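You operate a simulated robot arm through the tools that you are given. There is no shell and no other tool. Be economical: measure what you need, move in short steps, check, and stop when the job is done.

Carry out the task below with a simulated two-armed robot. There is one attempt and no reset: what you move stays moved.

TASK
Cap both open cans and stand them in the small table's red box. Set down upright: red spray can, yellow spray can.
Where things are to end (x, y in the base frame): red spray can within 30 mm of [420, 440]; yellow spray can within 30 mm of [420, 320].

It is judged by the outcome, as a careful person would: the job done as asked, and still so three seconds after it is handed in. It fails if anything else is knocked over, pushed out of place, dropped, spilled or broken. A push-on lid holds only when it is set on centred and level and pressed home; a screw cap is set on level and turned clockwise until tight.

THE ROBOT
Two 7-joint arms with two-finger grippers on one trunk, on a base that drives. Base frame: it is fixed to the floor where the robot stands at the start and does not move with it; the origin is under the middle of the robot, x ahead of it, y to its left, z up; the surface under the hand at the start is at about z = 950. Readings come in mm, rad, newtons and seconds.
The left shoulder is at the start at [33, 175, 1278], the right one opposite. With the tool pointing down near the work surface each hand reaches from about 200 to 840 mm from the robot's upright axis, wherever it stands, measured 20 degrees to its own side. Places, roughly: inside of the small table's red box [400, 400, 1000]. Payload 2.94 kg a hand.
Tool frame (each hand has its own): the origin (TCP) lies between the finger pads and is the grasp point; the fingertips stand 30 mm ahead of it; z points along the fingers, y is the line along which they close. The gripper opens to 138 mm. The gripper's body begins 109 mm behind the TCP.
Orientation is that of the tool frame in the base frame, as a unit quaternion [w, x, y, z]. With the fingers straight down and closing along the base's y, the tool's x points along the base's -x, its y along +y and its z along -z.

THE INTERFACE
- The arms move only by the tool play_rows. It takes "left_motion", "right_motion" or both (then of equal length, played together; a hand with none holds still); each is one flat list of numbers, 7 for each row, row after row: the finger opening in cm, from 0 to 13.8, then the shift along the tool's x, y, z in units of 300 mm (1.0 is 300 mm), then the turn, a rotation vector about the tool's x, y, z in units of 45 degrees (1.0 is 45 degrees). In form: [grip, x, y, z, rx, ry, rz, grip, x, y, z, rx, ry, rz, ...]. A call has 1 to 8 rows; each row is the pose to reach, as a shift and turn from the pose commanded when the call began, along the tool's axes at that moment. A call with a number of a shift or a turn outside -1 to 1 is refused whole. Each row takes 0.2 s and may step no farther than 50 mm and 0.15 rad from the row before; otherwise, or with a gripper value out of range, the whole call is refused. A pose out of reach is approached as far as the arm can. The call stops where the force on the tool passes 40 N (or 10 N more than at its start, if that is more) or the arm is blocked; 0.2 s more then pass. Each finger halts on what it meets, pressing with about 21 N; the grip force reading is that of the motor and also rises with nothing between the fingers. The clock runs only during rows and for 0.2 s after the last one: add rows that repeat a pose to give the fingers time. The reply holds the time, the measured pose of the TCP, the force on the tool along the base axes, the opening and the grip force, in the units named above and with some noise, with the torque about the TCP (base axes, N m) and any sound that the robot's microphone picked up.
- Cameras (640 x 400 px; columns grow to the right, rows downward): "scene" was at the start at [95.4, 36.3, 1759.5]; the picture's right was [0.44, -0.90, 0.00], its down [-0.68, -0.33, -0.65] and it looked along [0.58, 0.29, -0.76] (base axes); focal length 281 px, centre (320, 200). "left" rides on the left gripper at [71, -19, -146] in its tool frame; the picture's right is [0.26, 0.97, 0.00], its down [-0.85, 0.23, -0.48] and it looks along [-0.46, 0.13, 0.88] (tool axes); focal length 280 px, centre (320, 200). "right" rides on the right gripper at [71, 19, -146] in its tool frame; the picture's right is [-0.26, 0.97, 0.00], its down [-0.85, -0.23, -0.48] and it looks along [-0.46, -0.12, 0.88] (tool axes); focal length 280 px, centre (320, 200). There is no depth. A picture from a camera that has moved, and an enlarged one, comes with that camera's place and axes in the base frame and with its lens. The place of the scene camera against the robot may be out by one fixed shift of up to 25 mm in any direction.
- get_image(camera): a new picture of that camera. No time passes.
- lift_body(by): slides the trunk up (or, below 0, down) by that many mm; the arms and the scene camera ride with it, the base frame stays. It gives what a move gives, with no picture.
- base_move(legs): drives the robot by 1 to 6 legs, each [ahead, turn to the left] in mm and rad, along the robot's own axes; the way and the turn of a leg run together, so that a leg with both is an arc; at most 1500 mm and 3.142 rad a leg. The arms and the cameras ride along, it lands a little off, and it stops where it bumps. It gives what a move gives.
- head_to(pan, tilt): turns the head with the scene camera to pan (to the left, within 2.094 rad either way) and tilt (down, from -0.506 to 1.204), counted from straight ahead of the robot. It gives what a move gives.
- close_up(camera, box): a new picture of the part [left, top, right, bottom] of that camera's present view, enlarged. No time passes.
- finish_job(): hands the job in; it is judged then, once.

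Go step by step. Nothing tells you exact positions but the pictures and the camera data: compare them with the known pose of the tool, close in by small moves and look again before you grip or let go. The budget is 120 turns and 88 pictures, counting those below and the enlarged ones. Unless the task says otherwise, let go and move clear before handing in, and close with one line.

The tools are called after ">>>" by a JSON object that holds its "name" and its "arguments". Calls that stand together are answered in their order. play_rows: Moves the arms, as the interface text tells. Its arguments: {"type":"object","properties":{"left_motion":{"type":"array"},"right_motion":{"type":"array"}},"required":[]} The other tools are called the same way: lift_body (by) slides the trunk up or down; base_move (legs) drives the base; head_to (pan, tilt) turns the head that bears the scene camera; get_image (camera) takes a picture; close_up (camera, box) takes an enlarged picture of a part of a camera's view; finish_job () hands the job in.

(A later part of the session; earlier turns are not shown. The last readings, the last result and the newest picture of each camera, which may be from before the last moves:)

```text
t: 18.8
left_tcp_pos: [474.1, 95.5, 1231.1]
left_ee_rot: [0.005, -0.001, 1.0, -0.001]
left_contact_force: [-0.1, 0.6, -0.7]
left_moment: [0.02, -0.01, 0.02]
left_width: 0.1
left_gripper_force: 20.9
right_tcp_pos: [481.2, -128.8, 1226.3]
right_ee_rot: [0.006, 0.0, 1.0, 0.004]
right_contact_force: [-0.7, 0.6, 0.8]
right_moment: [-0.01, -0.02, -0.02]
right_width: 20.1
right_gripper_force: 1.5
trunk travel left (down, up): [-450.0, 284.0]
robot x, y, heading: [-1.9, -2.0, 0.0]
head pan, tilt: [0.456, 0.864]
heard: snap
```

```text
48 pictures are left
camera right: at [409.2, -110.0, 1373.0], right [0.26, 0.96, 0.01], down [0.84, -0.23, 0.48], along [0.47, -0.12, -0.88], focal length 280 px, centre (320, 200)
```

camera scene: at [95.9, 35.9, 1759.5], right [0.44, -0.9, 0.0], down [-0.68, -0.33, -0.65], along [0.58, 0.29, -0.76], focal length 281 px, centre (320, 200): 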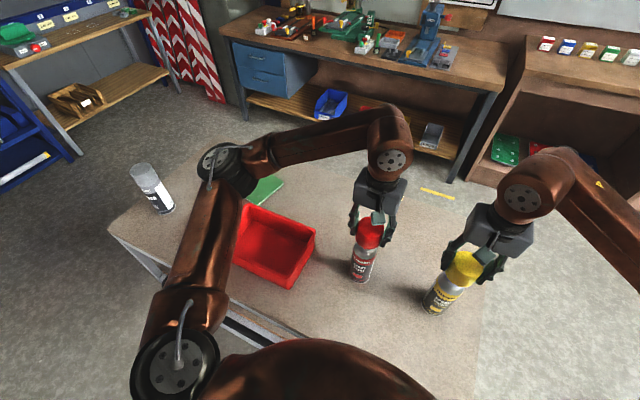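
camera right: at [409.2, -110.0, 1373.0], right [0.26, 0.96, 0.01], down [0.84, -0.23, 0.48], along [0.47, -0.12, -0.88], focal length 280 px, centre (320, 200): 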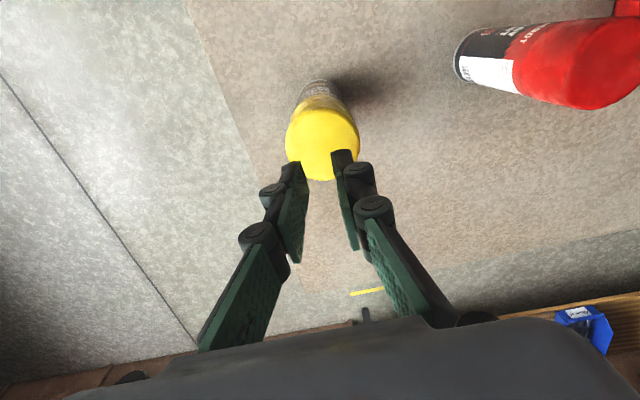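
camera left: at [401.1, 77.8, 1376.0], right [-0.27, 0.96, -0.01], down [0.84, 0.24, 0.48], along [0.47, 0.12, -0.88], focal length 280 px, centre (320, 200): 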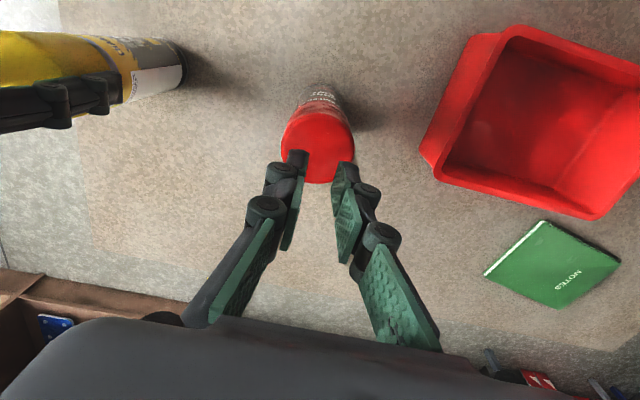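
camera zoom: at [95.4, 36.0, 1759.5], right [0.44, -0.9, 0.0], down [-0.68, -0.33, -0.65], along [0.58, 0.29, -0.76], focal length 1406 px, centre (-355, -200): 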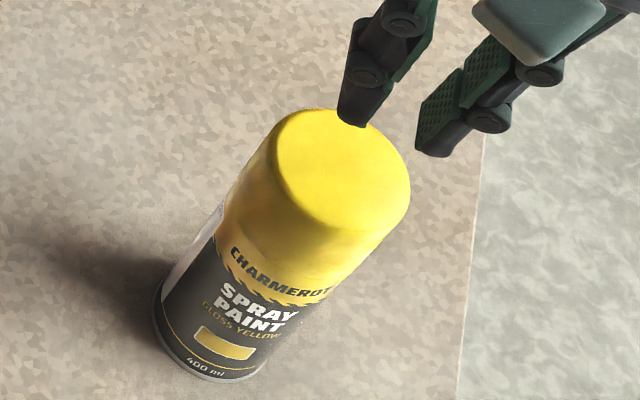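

A snap was heard again and the yellow cap looks level. I'll move the right arm clear and bring the left hand over the box for a look.

>>> {"name": "play_rows", "arguments": {"left_motion": [4, 0.03, 0.1, -0.067, -0.005, 0.0127, 0.005, 8, 0.09, 0.24, -0.067, -0.005, 0.0127, 0.005, 12, 0.14, 0.38, -0.067, -0.005, 0.0127, 0.005, 13.8, 0.19, 0.52, -0.067, -0.005, 0.0127, 0.005, 13.8, 0.24, 0.66, -0.067, -0.005, 0.0127, 0.005, 13.8, 0.28, 0.81, -0.067, -0.005, 0.0127, 0.005, 13.8, 0.313, 0.95, -0.067, -0.005, 0.0127, 0.005, 13.8, 0.313, 0.95, -0.067, -0.005, 0.0127, 0.005], "right_motion": [0, 0, 0, -0.08, 0, 0, 0, 0, 0, -0.05, -0.16, 0, 0, 0, 0, 0, -0.12, -0.24, 0, 0, 0, 0, 0, -0.2, -0.33, 0, 0, 0, 0, 0, -0.3, -0.33, 0, 0, 0, 0, 0, -0.4, -0.33, 0, 0, 0, 0, 0.1, -0.5, -0.33, 0, 0, 0, 0, 0.1, -0.5, -0.33, 0, 0, 0]}}

>>> {"name": "get_image", "arguments": {"camera": "left"}}

>>> {"name": "get_image", "arguments": {"camera": "scene"}}

```text
t: 20.6
left_tcp_pos: [380.6, 383.8, 1248.3]
left_ee_rot: [-0.001, 0.001, 1.0, 0.001]
left_contact_force: [0.1, 0.5, -0.4]
left_moment: [0.02, 0.08, 0.02]
left_width: 137.9
left_gripper_force: 0.1
right_tcp_pos: [454.2, -277.8, 1323.0]
right_ee_rot: [0.004, 0.0, 1.0, 0.004]
right_contact_force: [0.9, 0.3, -0.1]
right_moment: [-0.02, 0.07, 0.02]
right_width: 0.0
right_gripper_force: 20.6
trunk travel left (down, up): [-450.0, 284.0]
robot x, y, heading: [-1.8, 1.5, -0.002]
head pan, tilt: [0.456, 0.864]
```

```text
47 pictures are left
camera left: at [310.3, 365.5, 1395.4], right [-0.26, 0.97, 0.0], down [0.85, 0.23, 0.47], along [0.46, 0.12, -0.88], focal length 280 px, centre (320, 200)
```

left: 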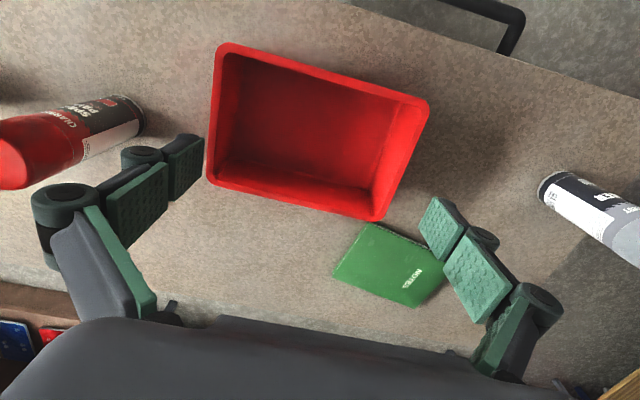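

```text
46 pictures are left
camera scene: at [98.8, 36.2, 1759.2], right [0.44, -0.9, 0.0], down [-0.68, -0.33, -0.65], along [0.58, 0.29, -0.76], focal length 281 px, centre (320, 200)
```

scene: 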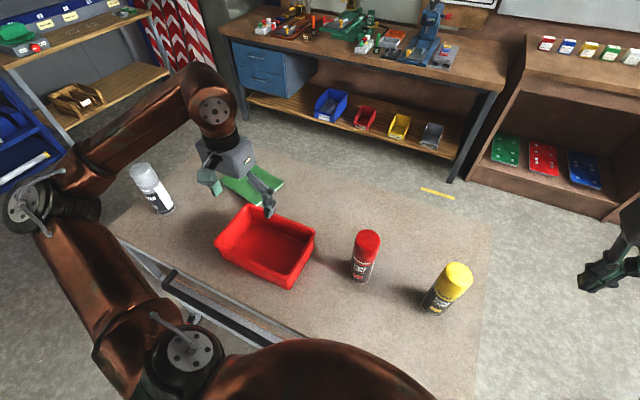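

The box is aligned with the axes, its rim spanning about x 335–518, y 251–515, so both targets fit. Back to the red can to line up a body grasp.

>>> {"name": "play_rows", "arguments": {"left_motion": [12, -0.046, -0.137, 0, 0, 0, 0, 11, -0.092, -0.274, 0, 0, 0, 0, 11, -0.138, -0.411, 0, 0, 0, 0, 11, -0.184, -0.548, 0, 0, 0, 0, 11, -0.23, -0.685, 0, 0, 0, 0, 11, -0.276, -0.822, 0.0, 0, 0, 0, 11, -0.322, -0.96, 0, 0, 0, 0, 11, -0.322, -0.96, 0.13, 0, 0, 0]}}

>>> {"name": "get_image", "arguments": {"camera": "left"}}

```text
t: 22.4
left_tcp_pos: [476.8, 94.3, 1210.2]
left_ee_rot: [0.0, 0.0, 1.0, -0.001]
left_contact_force: [0.9, -0.7, 0.3]
left_moment: [-0.08, 0.0, 0.03]
left_width: 109.8
left_gripper_force: 0.1
right_tcp_pos: [453.1, -276.3, 1326.3]
right_ee_rot: [0.004, 0.001, 1.0, 0.003]
right_contact_force: [0.8, 0.0, 1.3]
right_moment: [-0.01, 0.01, 0.01]
right_width: 0.2
right_gripper_force: 20.8
trunk travel left (down, up): [-450.0, 284.0]
robot x, y, heading: [-1.3, 0.4, -0.0]
head pan, tilt: [0.456, 0.864]
```

```text
45 pictures are left
camera left: at [405.3, 76.9, 1356.5], right [-0.26, 0.97, 0.0], down [0.85, 0.23, 0.48], along [0.46, 0.12, -0.88], focal length 280 px, centre (320, 200)
```

left: 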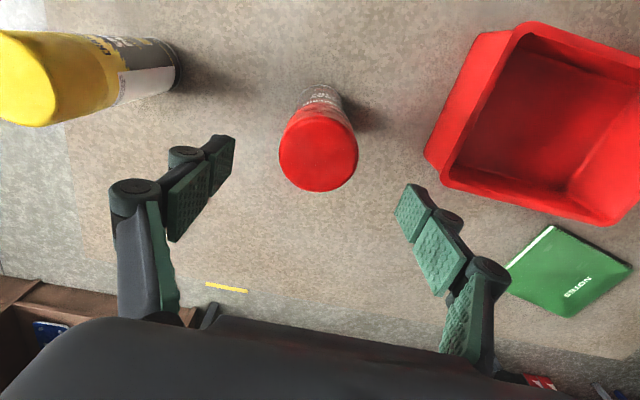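

The hand is centred over the red can. I'll descend to z≈1042, where the pads meet the body and the palm stays above the cap, and grip.

>>> {"name": "play_rows", "arguments": {"left_motion": [11, 0, 0, 0.15, 0, 0, 0, 11, 0, 0.001, 0.3, 0, 0, 0, 11, 0, 0.002, 0.45, 0, 0, 0, 11, 0, 0.002, 0.56, 0, 0, 0, 5, 0, 0.002, 0.56, 0, 0, 0, 5, 0, 0.002, 0.56, 0, 0, 0, 5, 0, 0.002, 0.56, 0, 0, 0, 5, 0, 0.002, 0.56, 0, 0, 0]}}

>>> {"name": "close_up", "arguments": {"camera": "scene", "box": [330, 190, 410, 290]}}

```text
t: 24.2
left_tcp_pos: [471.0, 93.2, 1041.1]
left_ee_rot: [0.0, 0.0, 1.0, 0.001]
left_contact_force: [-0.3, 1.5, -0.7]
left_moment: [0.17, -0.07, 0.04]
left_width: 65.8
left_gripper_force: 20.4
right_tcp_pos: [452.3, -278.0, 1324.4]
right_ee_rot: [0.005, -0.001, 1.0, 0.004]
right_contact_force: [0.7, -0.3, 0.1]
right_moment: [0.04, -0.01, -0.03]
right_width: 0.0
right_gripper_force: 20.4
trunk travel left (down, up): [-450.0, 284.0]
robot x, y, heading: [-4.8, 1.6, -0.003]
head pan, tilt: [0.456, 0.864]
heard: snap
```

```text
4.00 times, centred on (370, 240) of scene
camera zoom: at [95.4, 35.9, 1759.5], right [0.44, -0.9, 0.0], down [-0.68, -0.33, -0.65], along [0.58, 0.29, -0.76], focal length 1125 px, centre (120, 40)
```

zoom: 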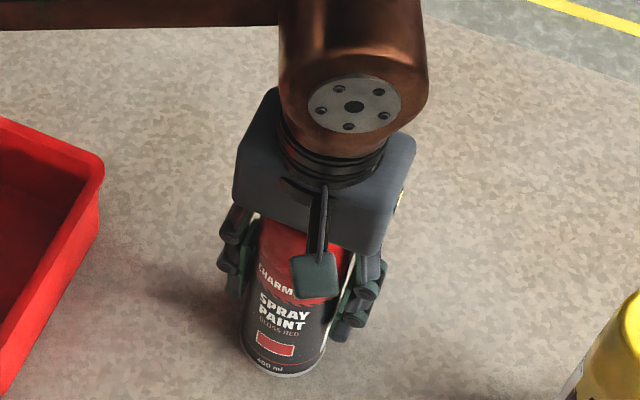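

>>> {"name": "get_image", "arguments": {"camera": "left"}}

>>> {"name": "get_image", "arguments": {"camera": "scene"}}

```text
43 pictures are left
camera left: at [401.8, 73.8, 1186.7], right [-0.26, 0.97, 0.0], down [0.85, 0.23, 0.48], along [0.46, 0.12, -0.88], focal length 280 px, centre (320, 200)
```

left: 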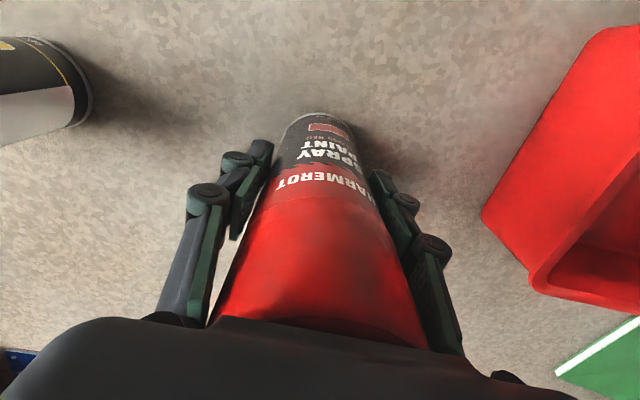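

```text
42 pictures are left
camera scene: at [95.4, 35.9, 1759.5], right [0.44, -0.9, 0.0], down [-0.68, -0.33, -0.65], along [0.58, 0.29, -0.76], focal length 281 px, centre (320, 200)
```

scene: 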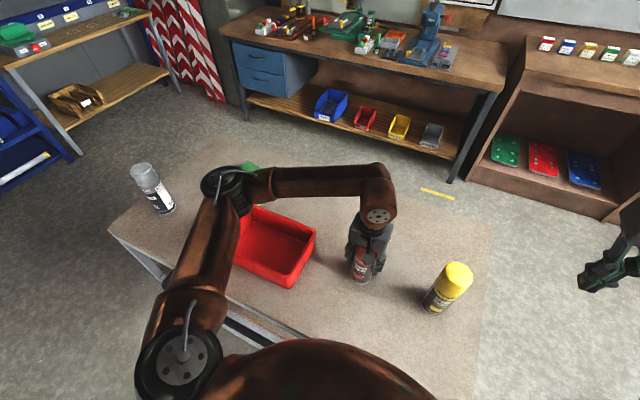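

>>> {"name": "close_up", "arguments": {"camera": "left", "box": [200, 150, 440, 350]}}

```text
2.00 times, centred on (320, 250) of left
camera zoom: at [401.8, 73.8, 1186.7], right [-0.26, 0.97, 0.0], down [0.85, 0.23, 0.48], along [0.46, 0.12, -0.88], focal length 561 px, centre (320, 100)
```

zoom: 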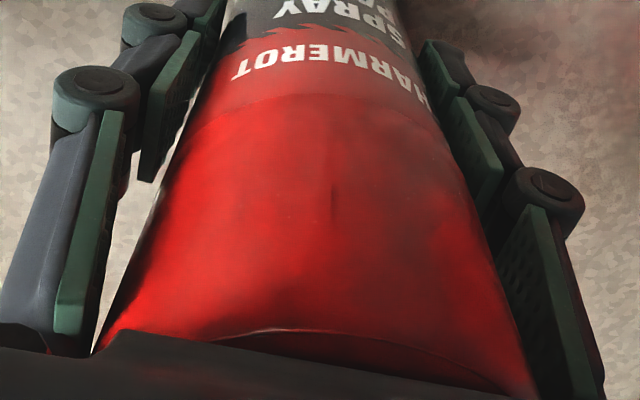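

The cap looks flush with the can body gripped below it. I'll lift straight up and carry it toward the box, keeping it upright.

>>> {"name": "play_rows", "arguments": {"left_motion": [5, 0, 0, -0.04, 0, 0, 0, 5, 0, 0, -0.14, 0, 0, 0, 5, 0, 0, -0.26, 0, 0, 0, 5, 0, 0, -0.4, 0, 0, 0, 5, 0.02, 0.08, -0.43, 0, 0, 0, 5, 0.05, 0.19, -0.43, 0, 0, 0, 5, 0.08, 0.3, -0.43, 0, 0, 0, 5, 0.08, 0.3, -0.43, 0, 0, 0]}}

>>> {"name": "close_up", "arguments": {"camera": "scene", "box": [280, 160, 400, 260]}}

```text
t: 26.0
left_tcp_pos: [452.9, 181.0, 1169.6]
left_ee_rot: [0.001, 0.001, 1.0, 0.001]
left_contact_force: [0.8, 0.4, -4.0]
left_moment: [0.02, 0.06, 0.01]
left_width: 65.5
left_gripper_force: 21.1
right_tcp_pos: [452.9, -278.6, 1323.8]
right_ee_rot: [0.004, 0.0, 1.0, 0.004]
right_contact_force: [-0.2, 0.3, 0.0]
right_moment: [0.02, 0.02, -0.02]
right_width: 0.0
right_gripper_force: 20.9
trunk travel left (down, up): [-450.0, 284.0]
robot x, y, heading: [-0.6, 3.7, -0.004]
head pan, tilt: [0.456, 0.864]
```

```text
4.00 times, centred on (340, 210) of scene
camera zoom: at [96.5, 34.8, 1759.4], right [0.44, -0.9, 0.0], down [-0.68, -0.33, -0.65], along [0.58, 0.29, -0.76], focal length 1125 px, centre (240, 160)
```

zoom: 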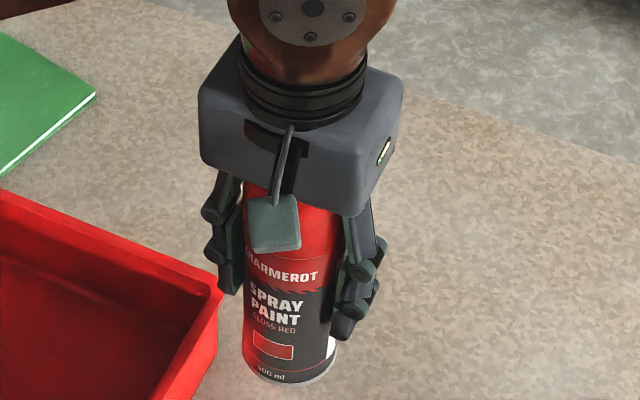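

>>> {"name": "play_rows", "arguments": {"left_motion": [5, 0.015, 0.12, 0, 0, 0, 0, 5, 0.03, 0.27, 0, 0, 0, 0, 5, 0.05, 0.42, 0, 0, 0, 0, 5, 0.07, 0.57, 0, 0, 0, 0, 5, 0.09, 0.72, 0, 0, 0, 0, 5, 0.11, 0.863, 0, 0, 0, 0, 5, 0.11, 0.863, 0, 0, 0, 0]}}

>>> {"name": "get_image", "arguments": {"camera": "left"}}

>>> {"name": "get_image", "arguments": {"camera": "scene"}}

```text
t: 27.6
left_tcp_pos: [420.3, 440.7, 1169.3]
left_ee_rot: [0.001, 0.002, 1.0, 0.0]
left_contact_force: [0.5, 0.3, -4.0]
left_moment: [0.04, 0.09, -0.04]
left_width: 65.3
left_gripper_force: 21.1
right_tcp_pos: [453.7, -278.0, 1324.1]
right_ee_rot: [0.004, 0.0, 1.0, 0.005]
right_contact_force: [0.6, -1.4, -0.5]
right_moment: [0.04, 0.02, 0.01]
right_width: 0.0
right_gripper_force: 20.8
trunk travel left (down, up): [-450.0, 284.0]
robot x, y, heading: [0.2, -0.1, -0.001]
head pan, tilt: [0.456, 0.864]
```

```text
39 pictures are left
camera left: at [349.3, 422.4, 1316.2], right [-0.26, 0.97, 0.0], down [0.85, 0.23, 0.48], along [0.46, 0.12, -0.88], focal length 280 px, centre (320, 200)
```

left: 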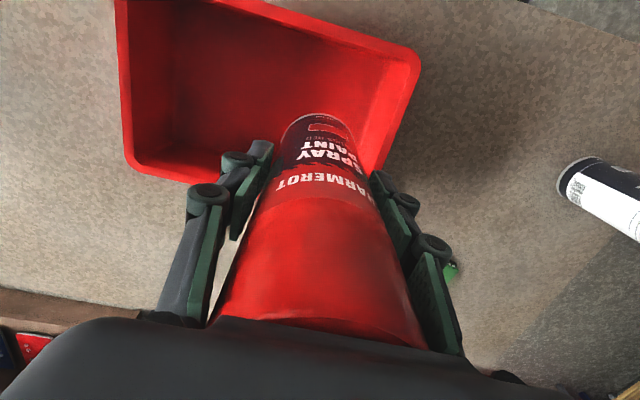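

```text
38 pictures are left
camera scene: at [96.7, 35.2, 1759.4], right [0.44, -0.9, 0.0], down [-0.68, -0.33, -0.65], along [0.58, 0.29, -0.76], focal length 281 px, centre (320, 200)
```

scene: 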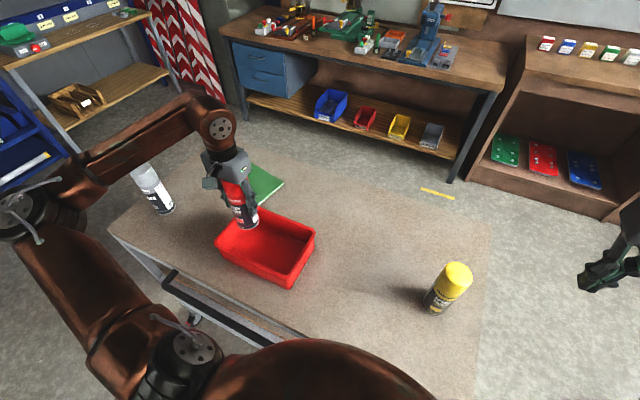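

The can hangs over its slot and the box rim is at about z 1001. I'll lower it gently to the box floor.

>>> {"name": "play_rows", "arguments": {"left_motion": [5, 0, 0, 0.12, 0, 0, 0, 5, 0, 0, 0.25, 0, 0, 0, 5, 0, 0, 0.35, 0, 0, 0, 5, 0, 0, 0.38, 0, 0, 0, 5, 0, 0, 0.39, 0, 0, 0, 5, 0, 0, 0.4, 0, 0, 0, 5, 0, 0, 0.405, 0, 0, 0, 5, 0, 0, 0.41, 0, 0, 0]}}

>>> {"name": "close_up", "arguments": {"camera": "scene", "box": [190, 150, 330, 300]}}

```text
t: 29.4
left_tcp_pos: [418.2, 442.5, 1046.2]
left_ee_rot: [0.0, 0.001, 1.0, 0.0]
left_contact_force: [-0.4, 0.8, -4.4]
left_moment: [-0.02, 0.02, 0.02]
left_width: 65.7
left_gripper_force: 20.6
right_tcp_pos: [451.9, -277.5, 1325.6]
right_ee_rot: [0.006, 0.0, 1.0, 0.004]
right_contact_force: [0.6, 0.1, 0.6]
right_moment: [-0.02, -0.01, 0.01]
right_width: 0.0
right_gripper_force: 21.0
trunk travel left (down, up): [-450.0, 284.0]
robot x, y, heading: [0.5, 2.9, -0.001]
head pan, tilt: [0.456, 0.864]
```

```text
2.67 times, centred on (260, 225) of scene
camera zoom: at [95.8, 36.7, 1759.4], right [0.44, -0.9, 0.0], down [-0.68, -0.33, -0.65], along [0.58, 0.29, -0.76], focal length 750 px, centre (480, 133)
```

zoom: 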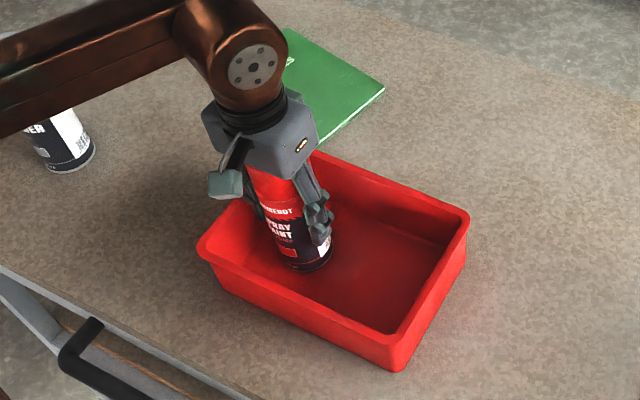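

No contact yet at z≈1046, so I'll go down in 1 mm steps.

>>> {"name": "play_rows", "arguments": {"left_motion": [5, 0, 0, 0.0035, 0, 0, 0, 5, 0, 0, 0.007, 0, 0, 0, 5, 0, 0, 0.0105, 0, 0, 0, 5, 0, 0, 0.0105, 0, 0, 0]}}

```text
t: 30.4
left_tcp_pos: [418.8, 441.9, 1046.0]
left_ee_rot: [0.001, 0.002, 1.0, 0.001]
left_contact_force: [0.8, 1.2, 6.2]
left_moment: [0.12, 0.16, -0.02]
left_width: 65.3
left_gripper_force: 21.1
right_tcp_pos: [451.1, -278.2, 1325.2]
right_ee_rot: [0.005, -0.001, 1.0, 0.004]
right_contact_force: [0.0, 0.4, 0.5]
right_moment: [0.01, -0.01, 0.02]
right_width: 0.1
right_gripper_force: 21.0
trunk travel left (down, up): [-450.0, 284.0]
robot x, y, heading: [0.6, 1.7, 0.005]
head pan, tilt: [0.456, 0.864]
```

The can is on the floor. I'll open a little and rise clear.

>>> {"name": "play_rows", "arguments": {"left_motion": [7, 0, 0, 0, 0, 0, 0, 8.8, 0, 0, 0, 0, 0, 0, 8.8, 0, 0, 0, 0, 0, 0, 8.8, 0, 0, -0.1, 0, 0, 0, 8.8, 0, 0, -0.25, 0, 0, 0, 8.8, 0, 0, -0.4, 0, 0, 0, 8.8, 0, 0, -0.55, 0, 0, 0, 8.8, 0, 0, -0.67, 0, 0, 0]}}

>>> {"name": "get_image", "arguments": {"camera": "left"}}

```text
t: 32.2
left_tcp_pos: [419.0, 441.4, 1246.2]
left_ee_rot: [0.0, 0.002, 1.0, 0.0]
left_contact_force: [-0.6, 0.0, -0.6]
left_moment: [0.01, 0.02, 0.02]
left_width: 88.1
left_gripper_force: 0.1
right_tcp_pos: [451.1, -278.2, 1325.4]
right_ee_rot: [0.006, 0.0, 1.0, 0.004]
right_contact_force: [0.6, 0.5, -0.1]
right_moment: [0.02, 0.02, -0.02]
right_width: 0.2
right_gripper_force: 20.9
trunk travel left (down, up): [-450.0, 284.0]
robot x, y, heading: [2.9, -0.9, -0.002]
head pan, tilt: [0.456, 0.864]
```

```text
36 pictures are left
camera left: at [346.8, 423.0, 1392.3], right [-0.26, 0.97, 0.0], down [0.85, 0.23, 0.48], along [0.46, 0.12, -0.88], focal length 280 px, centre (320, 200)
```

left: 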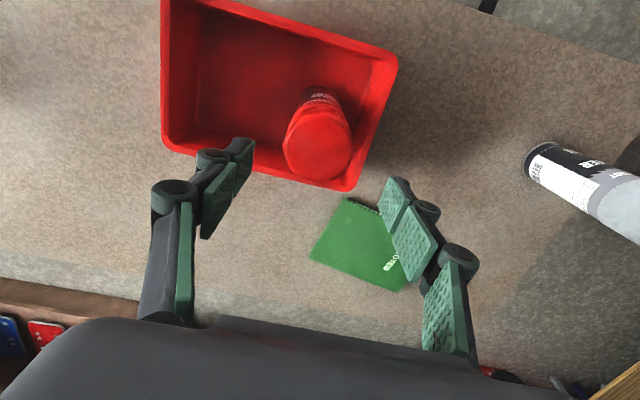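

>>> {"name": "close_up", "arguments": {"camera": "left", "box": [270, 75, 370, 195]}}

>>> {"name": "close_up", "arguments": {"camera": "scene", "box": [210, 170, 310, 290]}}

```text
3.33 times, centred on (320, 135) of left
camera zoom: at [346.8, 423.0, 1392.3], right [-0.26, 0.97, 0.0], down [0.85, 0.23, 0.48], along [0.46, 0.12, -0.88], focal length 935 px, centre (320, 417)
```

zoom: 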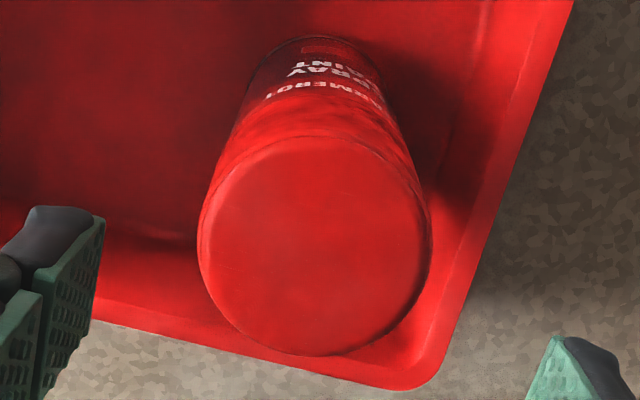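

```text
3.33 times, centred on (260, 230) of scene
camera zoom: at [95.1, 35.6, 1759.5], right [0.44, -0.9, 0.0], down [-0.68, -0.33, -0.65], along [0.58, 0.29, -0.76], focal length 938 px, centre (520, 100)
```

zoom: 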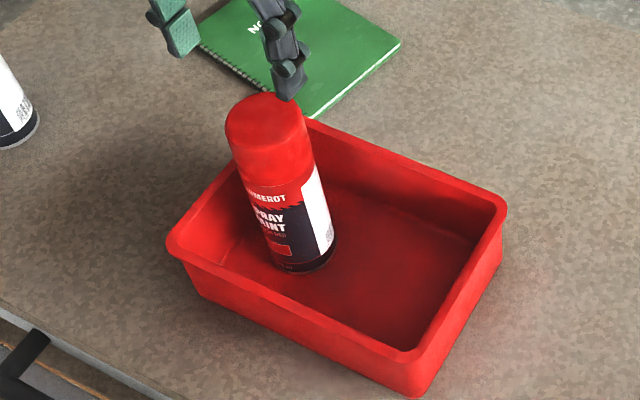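

The red can stands level in its slot. Since an extra snap was heard during the grasp, I'll press the cap's centre with closed fingertips to make sure it is home.

>>> {"name": "play_rows", "arguments": {"left_motion": [0, 0, 0, 0, 0, 0, 0, 0, 0, 0, 0, 0, 0, 0, 0, 0, 0, 0, 0, 0, 0, 0, 0, 0, 0, 0, 0, 0, 0, 0, 0, 0, 0, 0, 0, 0, 0, 0, 0.05, 0, 0, 0, 0, 0, 0, 0.13, 0, 0, 0, 0, 0, 0, 0.2, 0, 0, 0]}}

>>> {"name": "play_rows", "arguments": {"left_motion": [0, 0, 0, 0.01, 0, 0, 0, 0, 0, 0, 0.02, 0, 0, 0, 0, 0, 0, 0.03, 0, 0, 0, 0, 0, 0, 0.04, 0, 0, 0, 0, 0, 0, 0.05, 0, 0, 0, 0, 0, 0, 0.06, 0, 0, 0, 0, 0, 0, 0.07, 0, 0, 0, 0, 0, 0, 0.08, 0, 0, 0]}}

>>> {"name": "get_image", "arguments": {"camera": "left"}}

```text
t: 34.0
left_tcp_pos: [418.8, 442.5, 1185.6]
left_ee_rot: [0.001, 0.0, 1.0, 0.0]
left_contact_force: [-0.3, 0.0, -1.0]
left_moment: [-0.04, -0.01, 0.01]
left_width: 0.0
left_gripper_force: 20.7
right_tcp_pos: [452.3, -277.7, 1325.0]
right_ee_rot: [0.006, 0.0, 1.0, 0.004]
right_contact_force: [-1.1, -0.1, -0.6]
right_moment: [-0.03, -0.01, 0.02]
right_width: 0.0
right_gripper_force: 21.0
trunk travel left (down, up): [-450.0, 284.0]
robot x, y, heading: [-0.6, 0.9, -0.0]
head pan, tilt: [0.456, 0.864]
```

```text
t: 35.1
left_tcp_pos: [420.0, 442.3, 1177.8]
left_ee_rot: [0.006, 0.0, 1.0, 0.0]
left_contact_force: [-4.5, 0.1, 20.3]
left_moment: [0.04, 0.27, -0.02]
left_width: 6.3
left_gripper_force: 20.5
right_tcp_pos: [451.8, -278.9, 1324.8]
right_ee_rot: [0.005, 0.0, 1.0, 0.004]
right_contact_force: [0.2, 0.7, 0.0]
right_moment: [-0.05, 0.02, 0.0]
right_width: 0.1
right_gripper_force: 20.7
trunk travel left (down, up): [-450.0, 284.0]
robot x, y, heading: [-1.0, 3.3, -0.001]
head pan, tilt: [0.456, 0.864]
heard: snap
stopped in row 5 (left hand): the force on the tool passed its limit at 44 N (the readings are from after the stop); the commanded pose is now the measured one
```

```text
33 pictures are left
camera left: at [346.2, 423.7, 1323.5], right [-0.26, 0.96, 0.0], down [0.84, 0.23, 0.49], along [0.47, 0.12, -0.87], focal length 280 px, centre (320, 200)
```

left: 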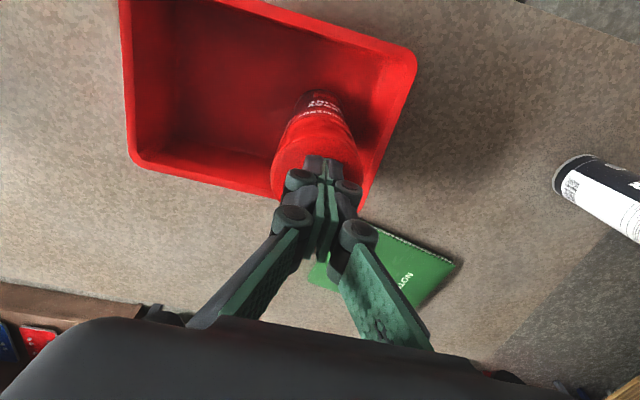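

>>> {"name": "play_rows", "arguments": {"left_motion": [0, 0, 0, -0.04, 0, 0.0153, 0, 0, 0, 0, -0.04, 0, 0.0153, 0, 0, 0, 0, -0.02, 0, 0.0153, 0, 0, 0, 0, -0.01, 0, 0.0153, 0, 0, 0, 0, 0.0, 0, 0.0153, 0, 0, 0, 0, 0.01, 0, 0.0153, 0, 0, 0, 0, 0.02, 0, 0.0153, 0, 0, 0, 0, 0.03, 0, 0.0153, 0]}}

>>> {"name": "play_rows", "arguments": {"left_motion": [0, 0, 0, -0.1, 0, 0, 0, 0, 0, 0, -0.2, 0, 0, 0, 8.8, 0, 0, -0.2, 0, 0, 0, 8.8, 0, 0, -0.2, 0, 0, 0, 8.8, 0, 0, -0.2, 0, 0, 0, 8.8, 0, 0, -0.2, 0, 0, 0, 8.8, 0, 0, -0.2, 0, 0, 0]}}

>>> {"name": "close_up", "arguments": {"camera": "scene", "box": [210, 170, 310, 290]}}

```text
t: 36.6
left_tcp_pos: [420.9, 443.2, 1178.0]
left_ee_rot: [0.004, -0.001, 1.0, -0.001]
left_contact_force: [-2.4, -1.2, 20.1]
left_moment: [-0.05, 0.26, 0.02]
left_width: 6.1
left_gripper_force: 21.2
right_tcp_pos: [451.5, -276.9, 1325.6]
right_ee_rot: [0.005, 0.0, 1.0, 0.003]
right_contact_force: [0.3, -0.2, -0.4]
right_moment: [-0.06, 0.04, -0.02]
right_width: 0.0
right_gripper_force: 21.1
trunk travel left (down, up): [-450.0, 284.0]
robot x, y, heading: [2.1, 0.4, 0.0]
head pan, tilt: [0.456, 0.864]
stopped in row 7 (left hand): the force on the tool passed its limit at 44 N (the readings are from after the stop); the commanded pose is now the measured one
```

```text
t: 38.2
left_tcp_pos: [420.5, 442.8, 1236.0]
left_ee_rot: [0.003, -0.001, 1.0, -0.001]
left_contact_force: [0.5, -0.2, 0.0]
left_moment: [0.0, 0.02, -0.01]
left_width: 88.3
left_gripper_force: 0.0
right_tcp_pos: [452.7, -279.0, 1325.4]
right_ee_rot: [0.005, 0.0, 1.0, 0.003]
right_contact_force: [0.5, -0.7, -0.4]
right_moment: [-0.01, -0.02, -0.01]
right_width: 0.0
right_gripper_force: 20.9
trunk travel left (down, up): [-450.0, 284.0]
robot x, y, heading: [2.3, -1.1, -0.0]
head pan, tilt: [0.456, 0.864]
```

```text
3.33 times, centred on (260, 230) of scene
camera zoom: at [95.4, 36.1, 1759.5], right [0.44, -0.9, 0.0], down [-0.68, -0.33, -0.65], along [0.58, 0.29, -0.76], focal length 938 px, centre (520, 100)
```

zoom: 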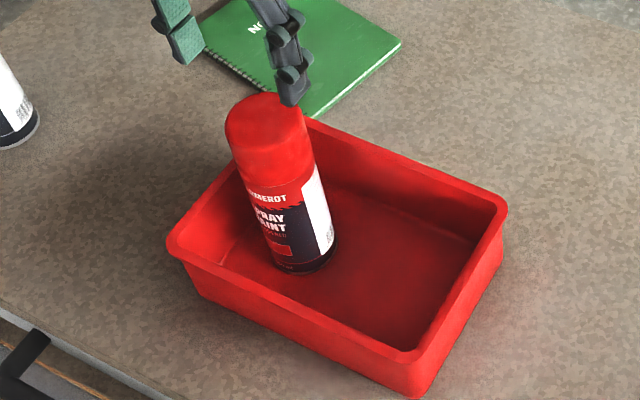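

There was no further snap on a second press, so the red cap is latched. Now I'll take the left hand to the yellow can and move the right arm farther aside.

>>> {"name": "play_rows", "arguments": {"left_motion": [8.8, -0.01, -0.12, 0, 0, 0.008, 0, 8.8, -0.03, -0.27, 0, 0, 0.008, 0, 8.8, -0.05, -0.42, 0, 0, 0.008, 0, 8.8, -0.07, -0.57, 0, 0, 0.008, 0, 8.8, -0.1, -0.72, 0, 0, 0.008, 0, 8.8, -0.14, -0.86, 0, 0, 0.008, 0, 8.8, -0.17, -0.98, 0, 0, 0.008, 0, 8.8, -0.17, -0.98, 0, 0, 0.008, 0], "right_motion": [0, 0, -0.1, 0, 0, 0, 0, 0, 0, -0.2, 0, 0, 0, 0, 0, 0, -0.3, 0, 0, 0, 0, 0, 0, -0.4, 0, 0, 0, 0, 0, 0, -0.45, 0, 0, 0, 0, 0, 0, -0.45, 0, 0, 0, 0, 0, 0, -0.45, 0, 0, 0, 0, 0, 0, -0.45, 0, 0, 0, 0]}}

>>> {"name": "play_rows", "arguments": {"left_motion": [8.8, -0.01, -0.12, 0, 0, 0, 0, 8.8, -0.02, -0.26, 0, 0, 0, 0, 6, -0.03, -0.4, 0, 0, 0, 0, 4, -0.03, -0.54, 0, 0, 0, 0, 2, -0.03, -0.68, 0, 0, 0, 0, 0, -0.03, -0.82, 0, 0, 0, 0, 0, -0.03, -0.913, 0, 0, 0, 0, 0, -0.03, -0.913, 0, 0, 0, 0]}}

>>> {"name": "get_image", "arguments": {"camera": "left"}}

>>> {"name": "get_image", "arguments": {"camera": "scene"}}

```text
t: 40.0
left_tcp_pos: [472.7, 149.1, 1235.0]
left_ee_rot: [0.0, -0.001, 1.0, -0.001]
left_contact_force: [0.0, 0.0, 1.0]
left_moment: [-0.06, -0.01, -0.04]
left_width: 88.0
left_gripper_force: 0.1
right_tcp_pos: [451.7, -412.4, 1323.4]
right_ee_rot: [0.005, 0.0, 1.0, 0.003]
right_contact_force: [0.2, -0.8, -0.1]
right_moment: [-0.03, -0.02, -0.02]
right_width: 0.0
right_gripper_force: 20.9
trunk travel left (down, up): [-450.0, 284.0]
robot x, y, heading: [-3.4, -1.5, 0.001]
head pan, tilt: [0.456, 0.864]
```

```text
t: 41.9
left_tcp_pos: [481.2, -123.3, 1237.1]
left_ee_rot: [0.0, -0.001, 1.0, -0.002]
left_contact_force: [-0.5, 0.6, 0.1]
left_moment: [0.02, -0.01, 0.0]
left_width: 0.2
left_gripper_force: 20.8
right_tcp_pos: [452.8, -411.9, 1323.7]
right_ee_rot: [0.005, -0.002, 1.0, 0.003]
right_contact_force: [0.5, 0.5, 0.3]
right_moment: [-0.05, 0.02, -0.02]
right_width: 0.0
right_gripper_force: 20.7
trunk travel left (down, up): [-450.0, 284.0]
robot x, y, heading: [4.3, 0.9, -0.003]
head pan, tilt: [0.456, 0.864]
```

```text
31 pictures are left
camera left: at [410.4, -141.2, 1382.9], right [-0.26, 0.96, 0.0], down [0.85, 0.23, 0.47], along [0.46, 0.12, -0.88], focal length 280 px, centre (320, 200)
```

left: 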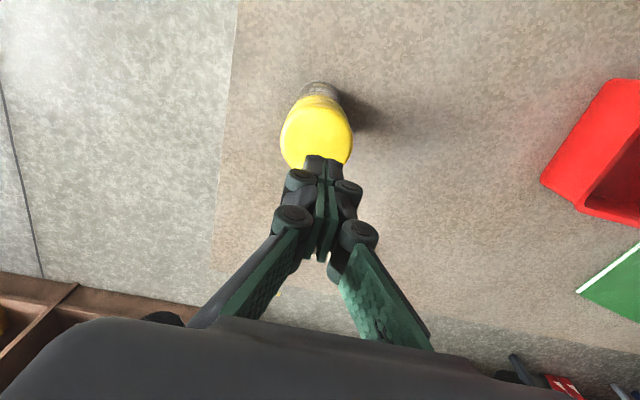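

```text
30 pictures are left
camera scene: at [95.5, 36.5, 1759.5], right [0.44, -0.9, 0.0], down [-0.68, -0.34, -0.65], along [0.58, 0.29, -0.76], focal length 281 px, centre (320, 200)
```

scene: 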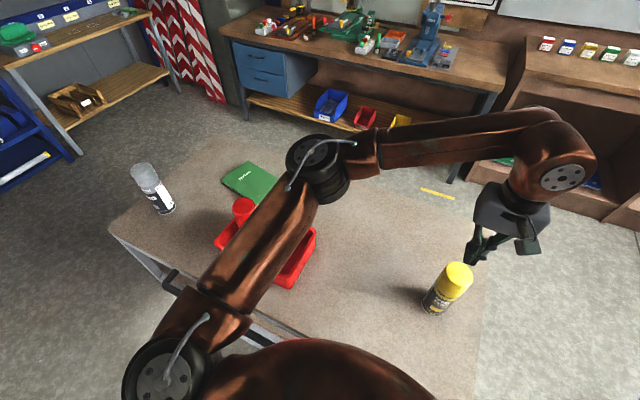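

The fingertips are centred over the yellow cap, so I'll press it straight down.

>>> {"name": "play_rows", "arguments": {"left_motion": [0, 0, -0.005, 0.1, 0, 0, 0, 0, 0, -0.005, 0.19, 0, 0, 0, 0, 0, -0.005, 0.2, 0, 0, 0, 0, 0, -0.005, 0.21, 0, 0, 0, 0, 0, -0.005, 0.22, 0, 0, 0, 0, 0, -0.005, 0.23, 0, 0, 0, 0, 0, -0.005, 0.24, 0, 0, 0, 0, 0, -0.005, 0.25, 0, 0, 0]}}

```text
t: 43.4
left_tcp_pos: [480.8, -128.4, 1173.8]
left_ee_rot: [0.002, -0.001, 1.0, -0.005]
left_contact_force: [-2.5, 2.2, 15.7]
left_moment: [0.06, 0.11, 0.01]
left_width: 5.9
left_gripper_force: 20.8
right_tcp_pos: [453.2, -413.7, 1323.8]
right_ee_rot: [0.005, 0.0, 1.0, 0.004]
right_contact_force: [0.3, 0.2, -0.4]
right_moment: [0.02, 0.0, -0.01]
right_width: 0.0
right_gripper_force: 21.0
trunk travel left (down, up): [-450.0, 284.0]
robot x, y, heading: [2.1, -0.3, 0.001]
head pan, tilt: [0.456, 0.864]
stopped in row 7 (left hand): the force on the tool passed its limit at 45 N (the readings are from after the stop); the commanded pose is now the measured one
```

No snap this time, so the yellow cap was already home. I'll rise, open, and look before gripping the body.

>>> {"name": "play_rows", "arguments": {"left_motion": [0, 0, 0.008, -0.1, -0.0127, 0.005, 0.0025, 6, 0, 0.008, -0.12, -0.0127, 0.005, 0.0025, 11, 0, 0.008, -0.12, -0.0127, 0.005, 0.0025, 11, 0, 0.008, -0.12, -0.0127, 0.005, 0.0025, 11, 0, 0.008, -0.12, -0.0127, 0.005, 0.0025, 11, 0, 0.008, -0.12, -0.0127, 0.005, 0.0025, 11, 0, 0.008, -0.12, -0.0127, 0.005, 0.0025]}}

>>> {"name": "get_image", "arguments": {"camera": "left"}}

```text
t: 45.0
left_tcp_pos: [482.1, -125.7, 1206.4]
left_ee_rot: [-0.001, 0.0, 1.0, 0.001]
left_contact_force: [0.4, -0.1, 0.5]
left_moment: [0.0, -0.02, 0.02]
left_width: 109.9
left_gripper_force: 0.1
right_tcp_pos: [453.2, -414.4, 1322.9]
right_ee_rot: [0.005, 0.0, 1.0, 0.004]
right_contact_force: [0.1, 0.7, 0.0]
right_moment: [-0.04, 0.0, 0.02]
right_width: 0.0
right_gripper_force: 20.6
trunk travel left (down, up): [-450.0, 284.0]
robot x, y, heading: [-2.9, -1.0, 0.001]
head pan, tilt: [0.456, 0.864]
```

```text
29 pictures are left
camera left: at [410.6, -144.5, 1353.3], right [-0.26, 0.96, 0.0], down [0.85, 0.23, 0.48], along [0.46, 0.13, -0.88], focal length 280 px, centre (320, 200)
```

left: 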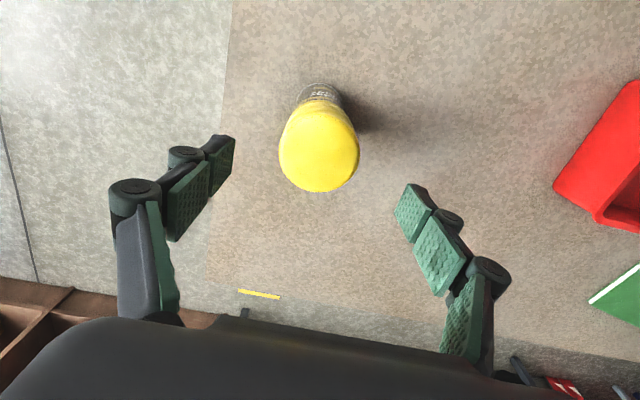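

>>> {"name": "play_rows", "arguments": {"left_motion": [11, 0, 0, 0.15, 0, 0, 0, 11, 0, 0, 0.3, 0, 0, 0, 11, 0, 0, 0.43, 0, 0, 0, 11, 0, 0, 0.54, 0, 0, 0, 11, 0, 0, 0.54, 0, 0, 0]}}

>>> {"name": "play_rows", "arguments": {"left_motion": [8, 0, 0, 0, 0, 0, 0, 5, 0, 0, 0, 0, 0, 0, 5, 0, 0, 0, 0, 0, 0, 5, 0, 0, 0, 0, 0, 0, 5, 0, 0, 0, 0, 0, 0]}}

>>> {"name": "get_image", "arguments": {"camera": "left"}}

```text
t: 46.2
left_tcp_pos: [480.4, -127.3, 1046.0]
left_ee_rot: [0.0, 0.0, 1.0, 0.002]
left_contact_force: [0.3, 0.2, 0.1]
left_moment: [0.0, 0.0, 0.0]
left_width: 109.8
left_gripper_force: 0.1
right_tcp_pos: [452.8, -412.4, 1322.6]
right_ee_rot: [0.005, 0.0, 1.0, 0.004]
right_contact_force: [0.0, -0.4, -0.8]
right_moment: [0.03, -0.01, 0.0]
right_width: 0.0
right_gripper_force: 21.6
trunk travel left (down, up): [-450.0, 284.0]
robot x, y, heading: [-0.4, 1.4, -0.003]
head pan, tilt: [0.456, 0.864]
```

```text
t: 47.4
left_tcp_pos: [480.8, -126.7, 1045.0]
left_ee_rot: [-0.002, 0.0, 1.0, 0.001]
left_contact_force: [0.4, 0.0, -0.8]
left_moment: [0.03, -0.01, 0.01]
left_width: 65.7
left_gripper_force: 21.1
right_tcp_pos: [453.1, -413.4, 1323.9]
right_ee_rot: [0.004, 0.0, 1.0, 0.004]
right_contact_force: [-0.1, 0.3, -0.1]
right_moment: [0.03, 0.0, 0.03]
right_width: 0.1
right_gripper_force: 21.1
trunk travel left (down, up): [-450.0, 284.0]
robot x, y, heading: [2.5, -0.3, 0.001]
head pan, tilt: [0.456, 0.864]
```

```text
28 pictures are left
camera left: at [410.6, -145.5, 1191.3], right [-0.26, 0.96, 0.0], down [0.85, 0.23, 0.48], along [0.46, 0.13, -0.88], focal length 280 px, centre (320, 200)
```

left: 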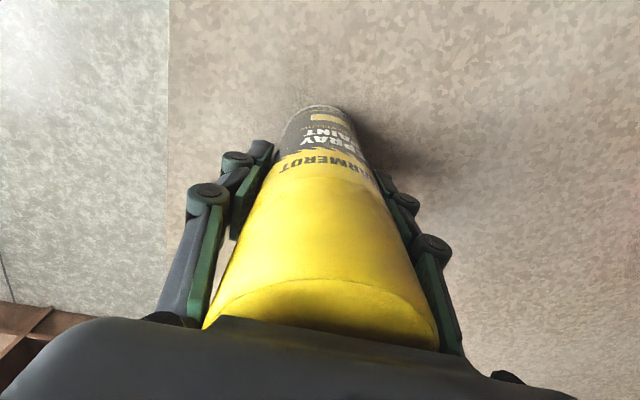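

The grip is clean with no snap. I'll lift and carry the yellow can to the box.

>>> {"name": "play_rows", "arguments": {"left_motion": [5, 0, 0, -0.04, 0, 0, 0, 5, 0, 0, -0.14, 0, 0, 0, 5, 0, 0, -0.26, 0, 0, 0, 5, 0, 0, -0.4, 0, 0, 0, 5, 0.02, 0.09, -0.45, 0, 0, 0, 5, 0.05, 0.22, -0.45, 0, 0, 0, 5, 0.08, 0.36, -0.45, 0, 0, 0, 5, 0.1, 0.5, -0.45, 0, 0, 0]}}

>>> {"name": "play_rows", "arguments": {"left_motion": [5, 0.015, 0.13, 0, 0, 0, 0, 5, 0.03, 0.27, 0, 0, 0, 0, 5, 0.045, 0.41, 0, 0, 0, 0, 5, 0.06, 0.55, 0, 0, 0, 0, 5, 0.08, 0.69, 0, 0, 0, 0, 5, 0.1, 0.83, 0, 0, 0, 0, 5, 0.1, 0.96, 0, 0, 0, 0, 5, 0.1, 0.98, 0, 0, 0, 0]}}

>>> {"name": "get_image", "arguments": {"camera": "left"}}

>>> {"name": "get_image", "arguments": {"camera": "scene"}}

```text
t: 49.2
left_tcp_pos: [452.0, 28.7, 1181.6]
left_ee_rot: [-0.001, -0.001, 1.0, 0.0]
left_contact_force: [-0.8, -0.3, -4.4]
left_moment: [-0.04, 0.02, 0.0]
left_width: 65.7
left_gripper_force: 21.4
right_tcp_pos: [453.2, -411.3, 1324.7]
right_ee_rot: [0.005, 0.0, 1.0, 0.002]
right_contact_force: [-0.4, 1.3, -0.2]
right_moment: [-0.04, 0.0, 0.0]
right_width: 0.0
right_gripper_force: 20.4
trunk travel left (down, up): [-450.0, 284.0]
robot x, y, heading: [-1.8, -3.1, -0.003]
head pan, tilt: [0.456, 0.864]
```

```text
t: 51.0
left_tcp_pos: [424.5, 320.8, 1181.0]
left_ee_rot: [-0.001, 0.0, 1.0, 0.002]
left_contact_force: [-0.1, -0.5, -4.5]
left_moment: [0.03, 0.05, 0.03]
left_width: 65.6
left_gripper_force: 21.0
right_tcp_pos: [454.1, -413.6, 1321.6]
right_ee_rot: [0.004, 0.0, 1.0, 0.003]
right_contact_force: [0.4, -0.7, -0.2]
right_moment: [0.03, -0.01, 0.01]
right_width: 0.3
right_gripper_force: 21.6
trunk travel left (down, up): [-450.0, 284.0]
robot x, y, heading: [-1.5, 1.0, 0.004]
head pan, tilt: [0.456, 0.864]
```

```text
27 pictures are left
camera left: at [352.5, 300.7, 1327.8], right [-0.26, 0.97, 0.0], down [0.85, 0.23, 0.48], along [0.46, 0.13, -0.88], focal length 280 px, centre (320, 200)
```

left: 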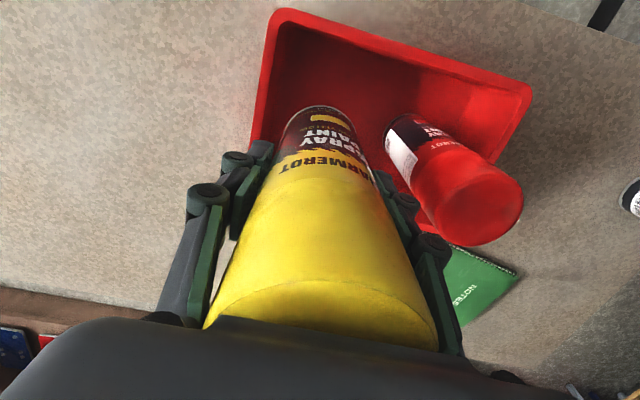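

```text
26 pictures are left
camera scene: at [96.0, 35.1, 1759.5], right [0.44, -0.9, 0.0], down [-0.68, -0.33, -0.65], along [0.58, 0.29, -0.76], focal length 281 px, centre (320, 200)
```

scene: 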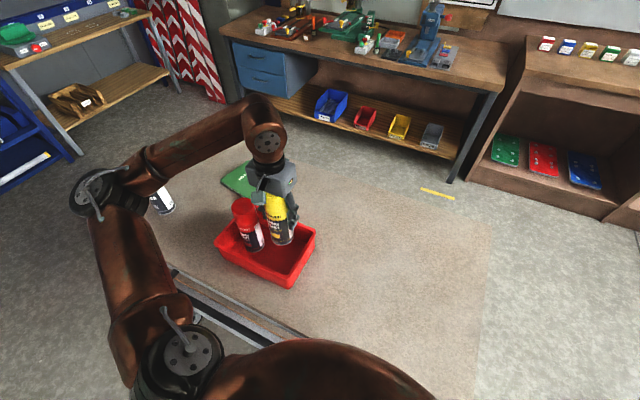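

>>> {"name": "play_rows", "arguments": {"left_motion": [5, 0.013, -0.005, 0.12, 0, 0, 0, 5, 0.013, -0.005, 0.25, 0, 0, 0, 5, 0.013, -0.005, 0.35, 0, 0, 0, 5, 0.013, -0.005, 0.4, 0, 0, 0, 5, 0.013, -0.005, 0.415, 0, 0, 0, 5, 0.013, -0.005, 0.42, 0, 0, 0, 5, 0.013, -0.005, 0.425, 0, 0, 0, 5, 0.013, -0.005, 0.425, 0, 0, 0]}}

>>> {"name": "play_rows", "arguments": {"left_motion": [5, 0, 0, 0.0035, 0, 0, 0, 5, 0, 0, 0.007, 0, 0, 0, 5, 0, 0, 0.0105, 0, 0, 0, 5, 0, 0, 0.0105, 0, 0, 0]}}

```text
t: 52.8
left_tcp_pos: [417.6, 318.9, 1054.1]
left_ee_rot: [-0.001, 0.0, 1.0, 0.001]
left_contact_force: [-0.2, 0.3, -4.0]
left_moment: [-0.02, -0.02, -0.01]
left_width: 65.6
left_gripper_force: 20.7
right_tcp_pos: [453.0, -413.7, 1323.7]
right_ee_rot: [0.005, 0.0, 1.0, 0.003]
right_contact_force: [0.4, -0.3, 0.1]
right_moment: [0.01, 0.01, 0.01]
right_width: 0.2
right_gripper_force: 20.9
trunk travel left (down, up): [-450.0, 284.0]
robot x, y, heading: [-2.9, -0.3, 0.003]
head pan, tilt: [0.456, 0.864]
```

```text
t: 53.8
left_tcp_pos: [417.5, 319.7, 1051.6]
left_ee_rot: [-0.001, 0.0, 1.0, 0.002]
left_contact_force: [0.2, 0.3, -3.4]
left_moment: [0.02, 0.05, 0.01]
left_width: 65.7
left_gripper_force: 20.5
right_tcp_pos: [452.4, -412.6, 1323.3]
right_ee_rot: [0.005, 0.001, 1.0, 0.003]
right_contact_force: [-1.0, -0.3, -1.0]
right_moment: [0.02, 0.01, 0.01]
right_width: 0.0
right_gripper_force: 21.1
trunk travel left (down, up): [-450.0, 284.0]
robot x, y, heading: [-1.8, -2.3, -0.0]
head pan, tilt: [0.456, 0.864]
```

>>> {"name": "play_rows", "arguments": {"left_motion": [5, 0, 0, 0.0035, 0, 0, 0, 5, 0, 0, 0.007, 0, 0, 0, 5, 0, 0, 0.0105, 0, 0, 0]}}

```text
t: 54.6
left_tcp_pos: [418.2, 319.0, 1049.0]
left_ee_rot: [0.001, -0.001, 1.0, 0.001]
left_contact_force: [-2.1, 0.8, 10.8]
left_moment: [-0.37, 0.24, -0.05]
left_width: 65.4
left_gripper_force: 21.3
right_tcp_pos: [452.4, -413.3, 1323.6]
right_ee_rot: [0.006, 0.001, 1.0, 0.003]
right_contact_force: [-0.5, -0.2, 0.3]
right_moment: [0.0, -0.03, -0.02]
right_width: 0.1
right_gripper_force: 20.9
trunk travel left (down, up): [-450.0, 284.0]
robot x, y, heading: [-0.9, -1.0, -0.001]
head pan, tilt: [0.456, 0.864]
```

The can is on the floor. I'll release, rise, and close the fingers above it to check the cap.

>>> {"name": "play_rows", "arguments": {"left_motion": [7, 0, 0, 0, 0, 0, 0, 8.8, 0, 0, 0, 0, 0, 0, 8.8, 0, 0, 0, 0, 0, 0, 8.8, 0, 0, -0.1, 0, 0, 0, 8.8, 0, 0, -0.25, 0, 0, 0, 8.8, 0, 0, -0.4, 0, 0, 0, 8.8, 0, 0, -0.55, 0, 0, 0, 8.8, 0, 0, -0.65, 0, 0, 0]}}

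>>> {"name": "get_image", "arguments": {"camera": "left"}}

```text
t: 56.4
left_tcp_pos: [418.0, 317.5, 1245.6]
left_ee_rot: [0.0, 0.0, 1.0, 0.001]
left_contact_force: [-0.2, 0.4, 0.3]
left_moment: [0.0, -0.02, 0.0]
left_width: 88.1
left_gripper_force: 0.0
right_tcp_pos: [452.4, -414.0, 1323.5]
right_ee_rot: [0.005, 0.0, 1.0, 0.004]
right_contact_force: [-0.2, -0.3, -0.6]
right_moment: [0.02, -0.02, 0.01]
right_width: 0.0
right_gripper_force: 20.6
trunk travel left (down, up): [-450.0, 284.0]
robot x, y, heading: [1.5, -1.0, 0.003]
head pan, tilt: [0.456, 0.864]
```

```text
25 pictures are left
camera left: at [346.4, 297.6, 1391.3], right [-0.26, 0.96, 0.0], down [0.85, 0.23, 0.48], along [0.46, 0.13, -0.88], focal length 280 px, centre (320, 200)
```

left: 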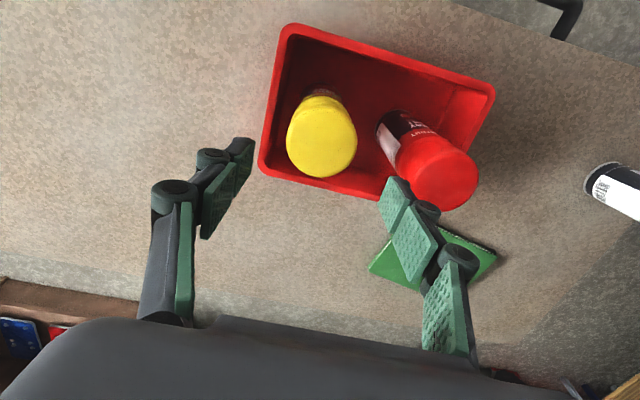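

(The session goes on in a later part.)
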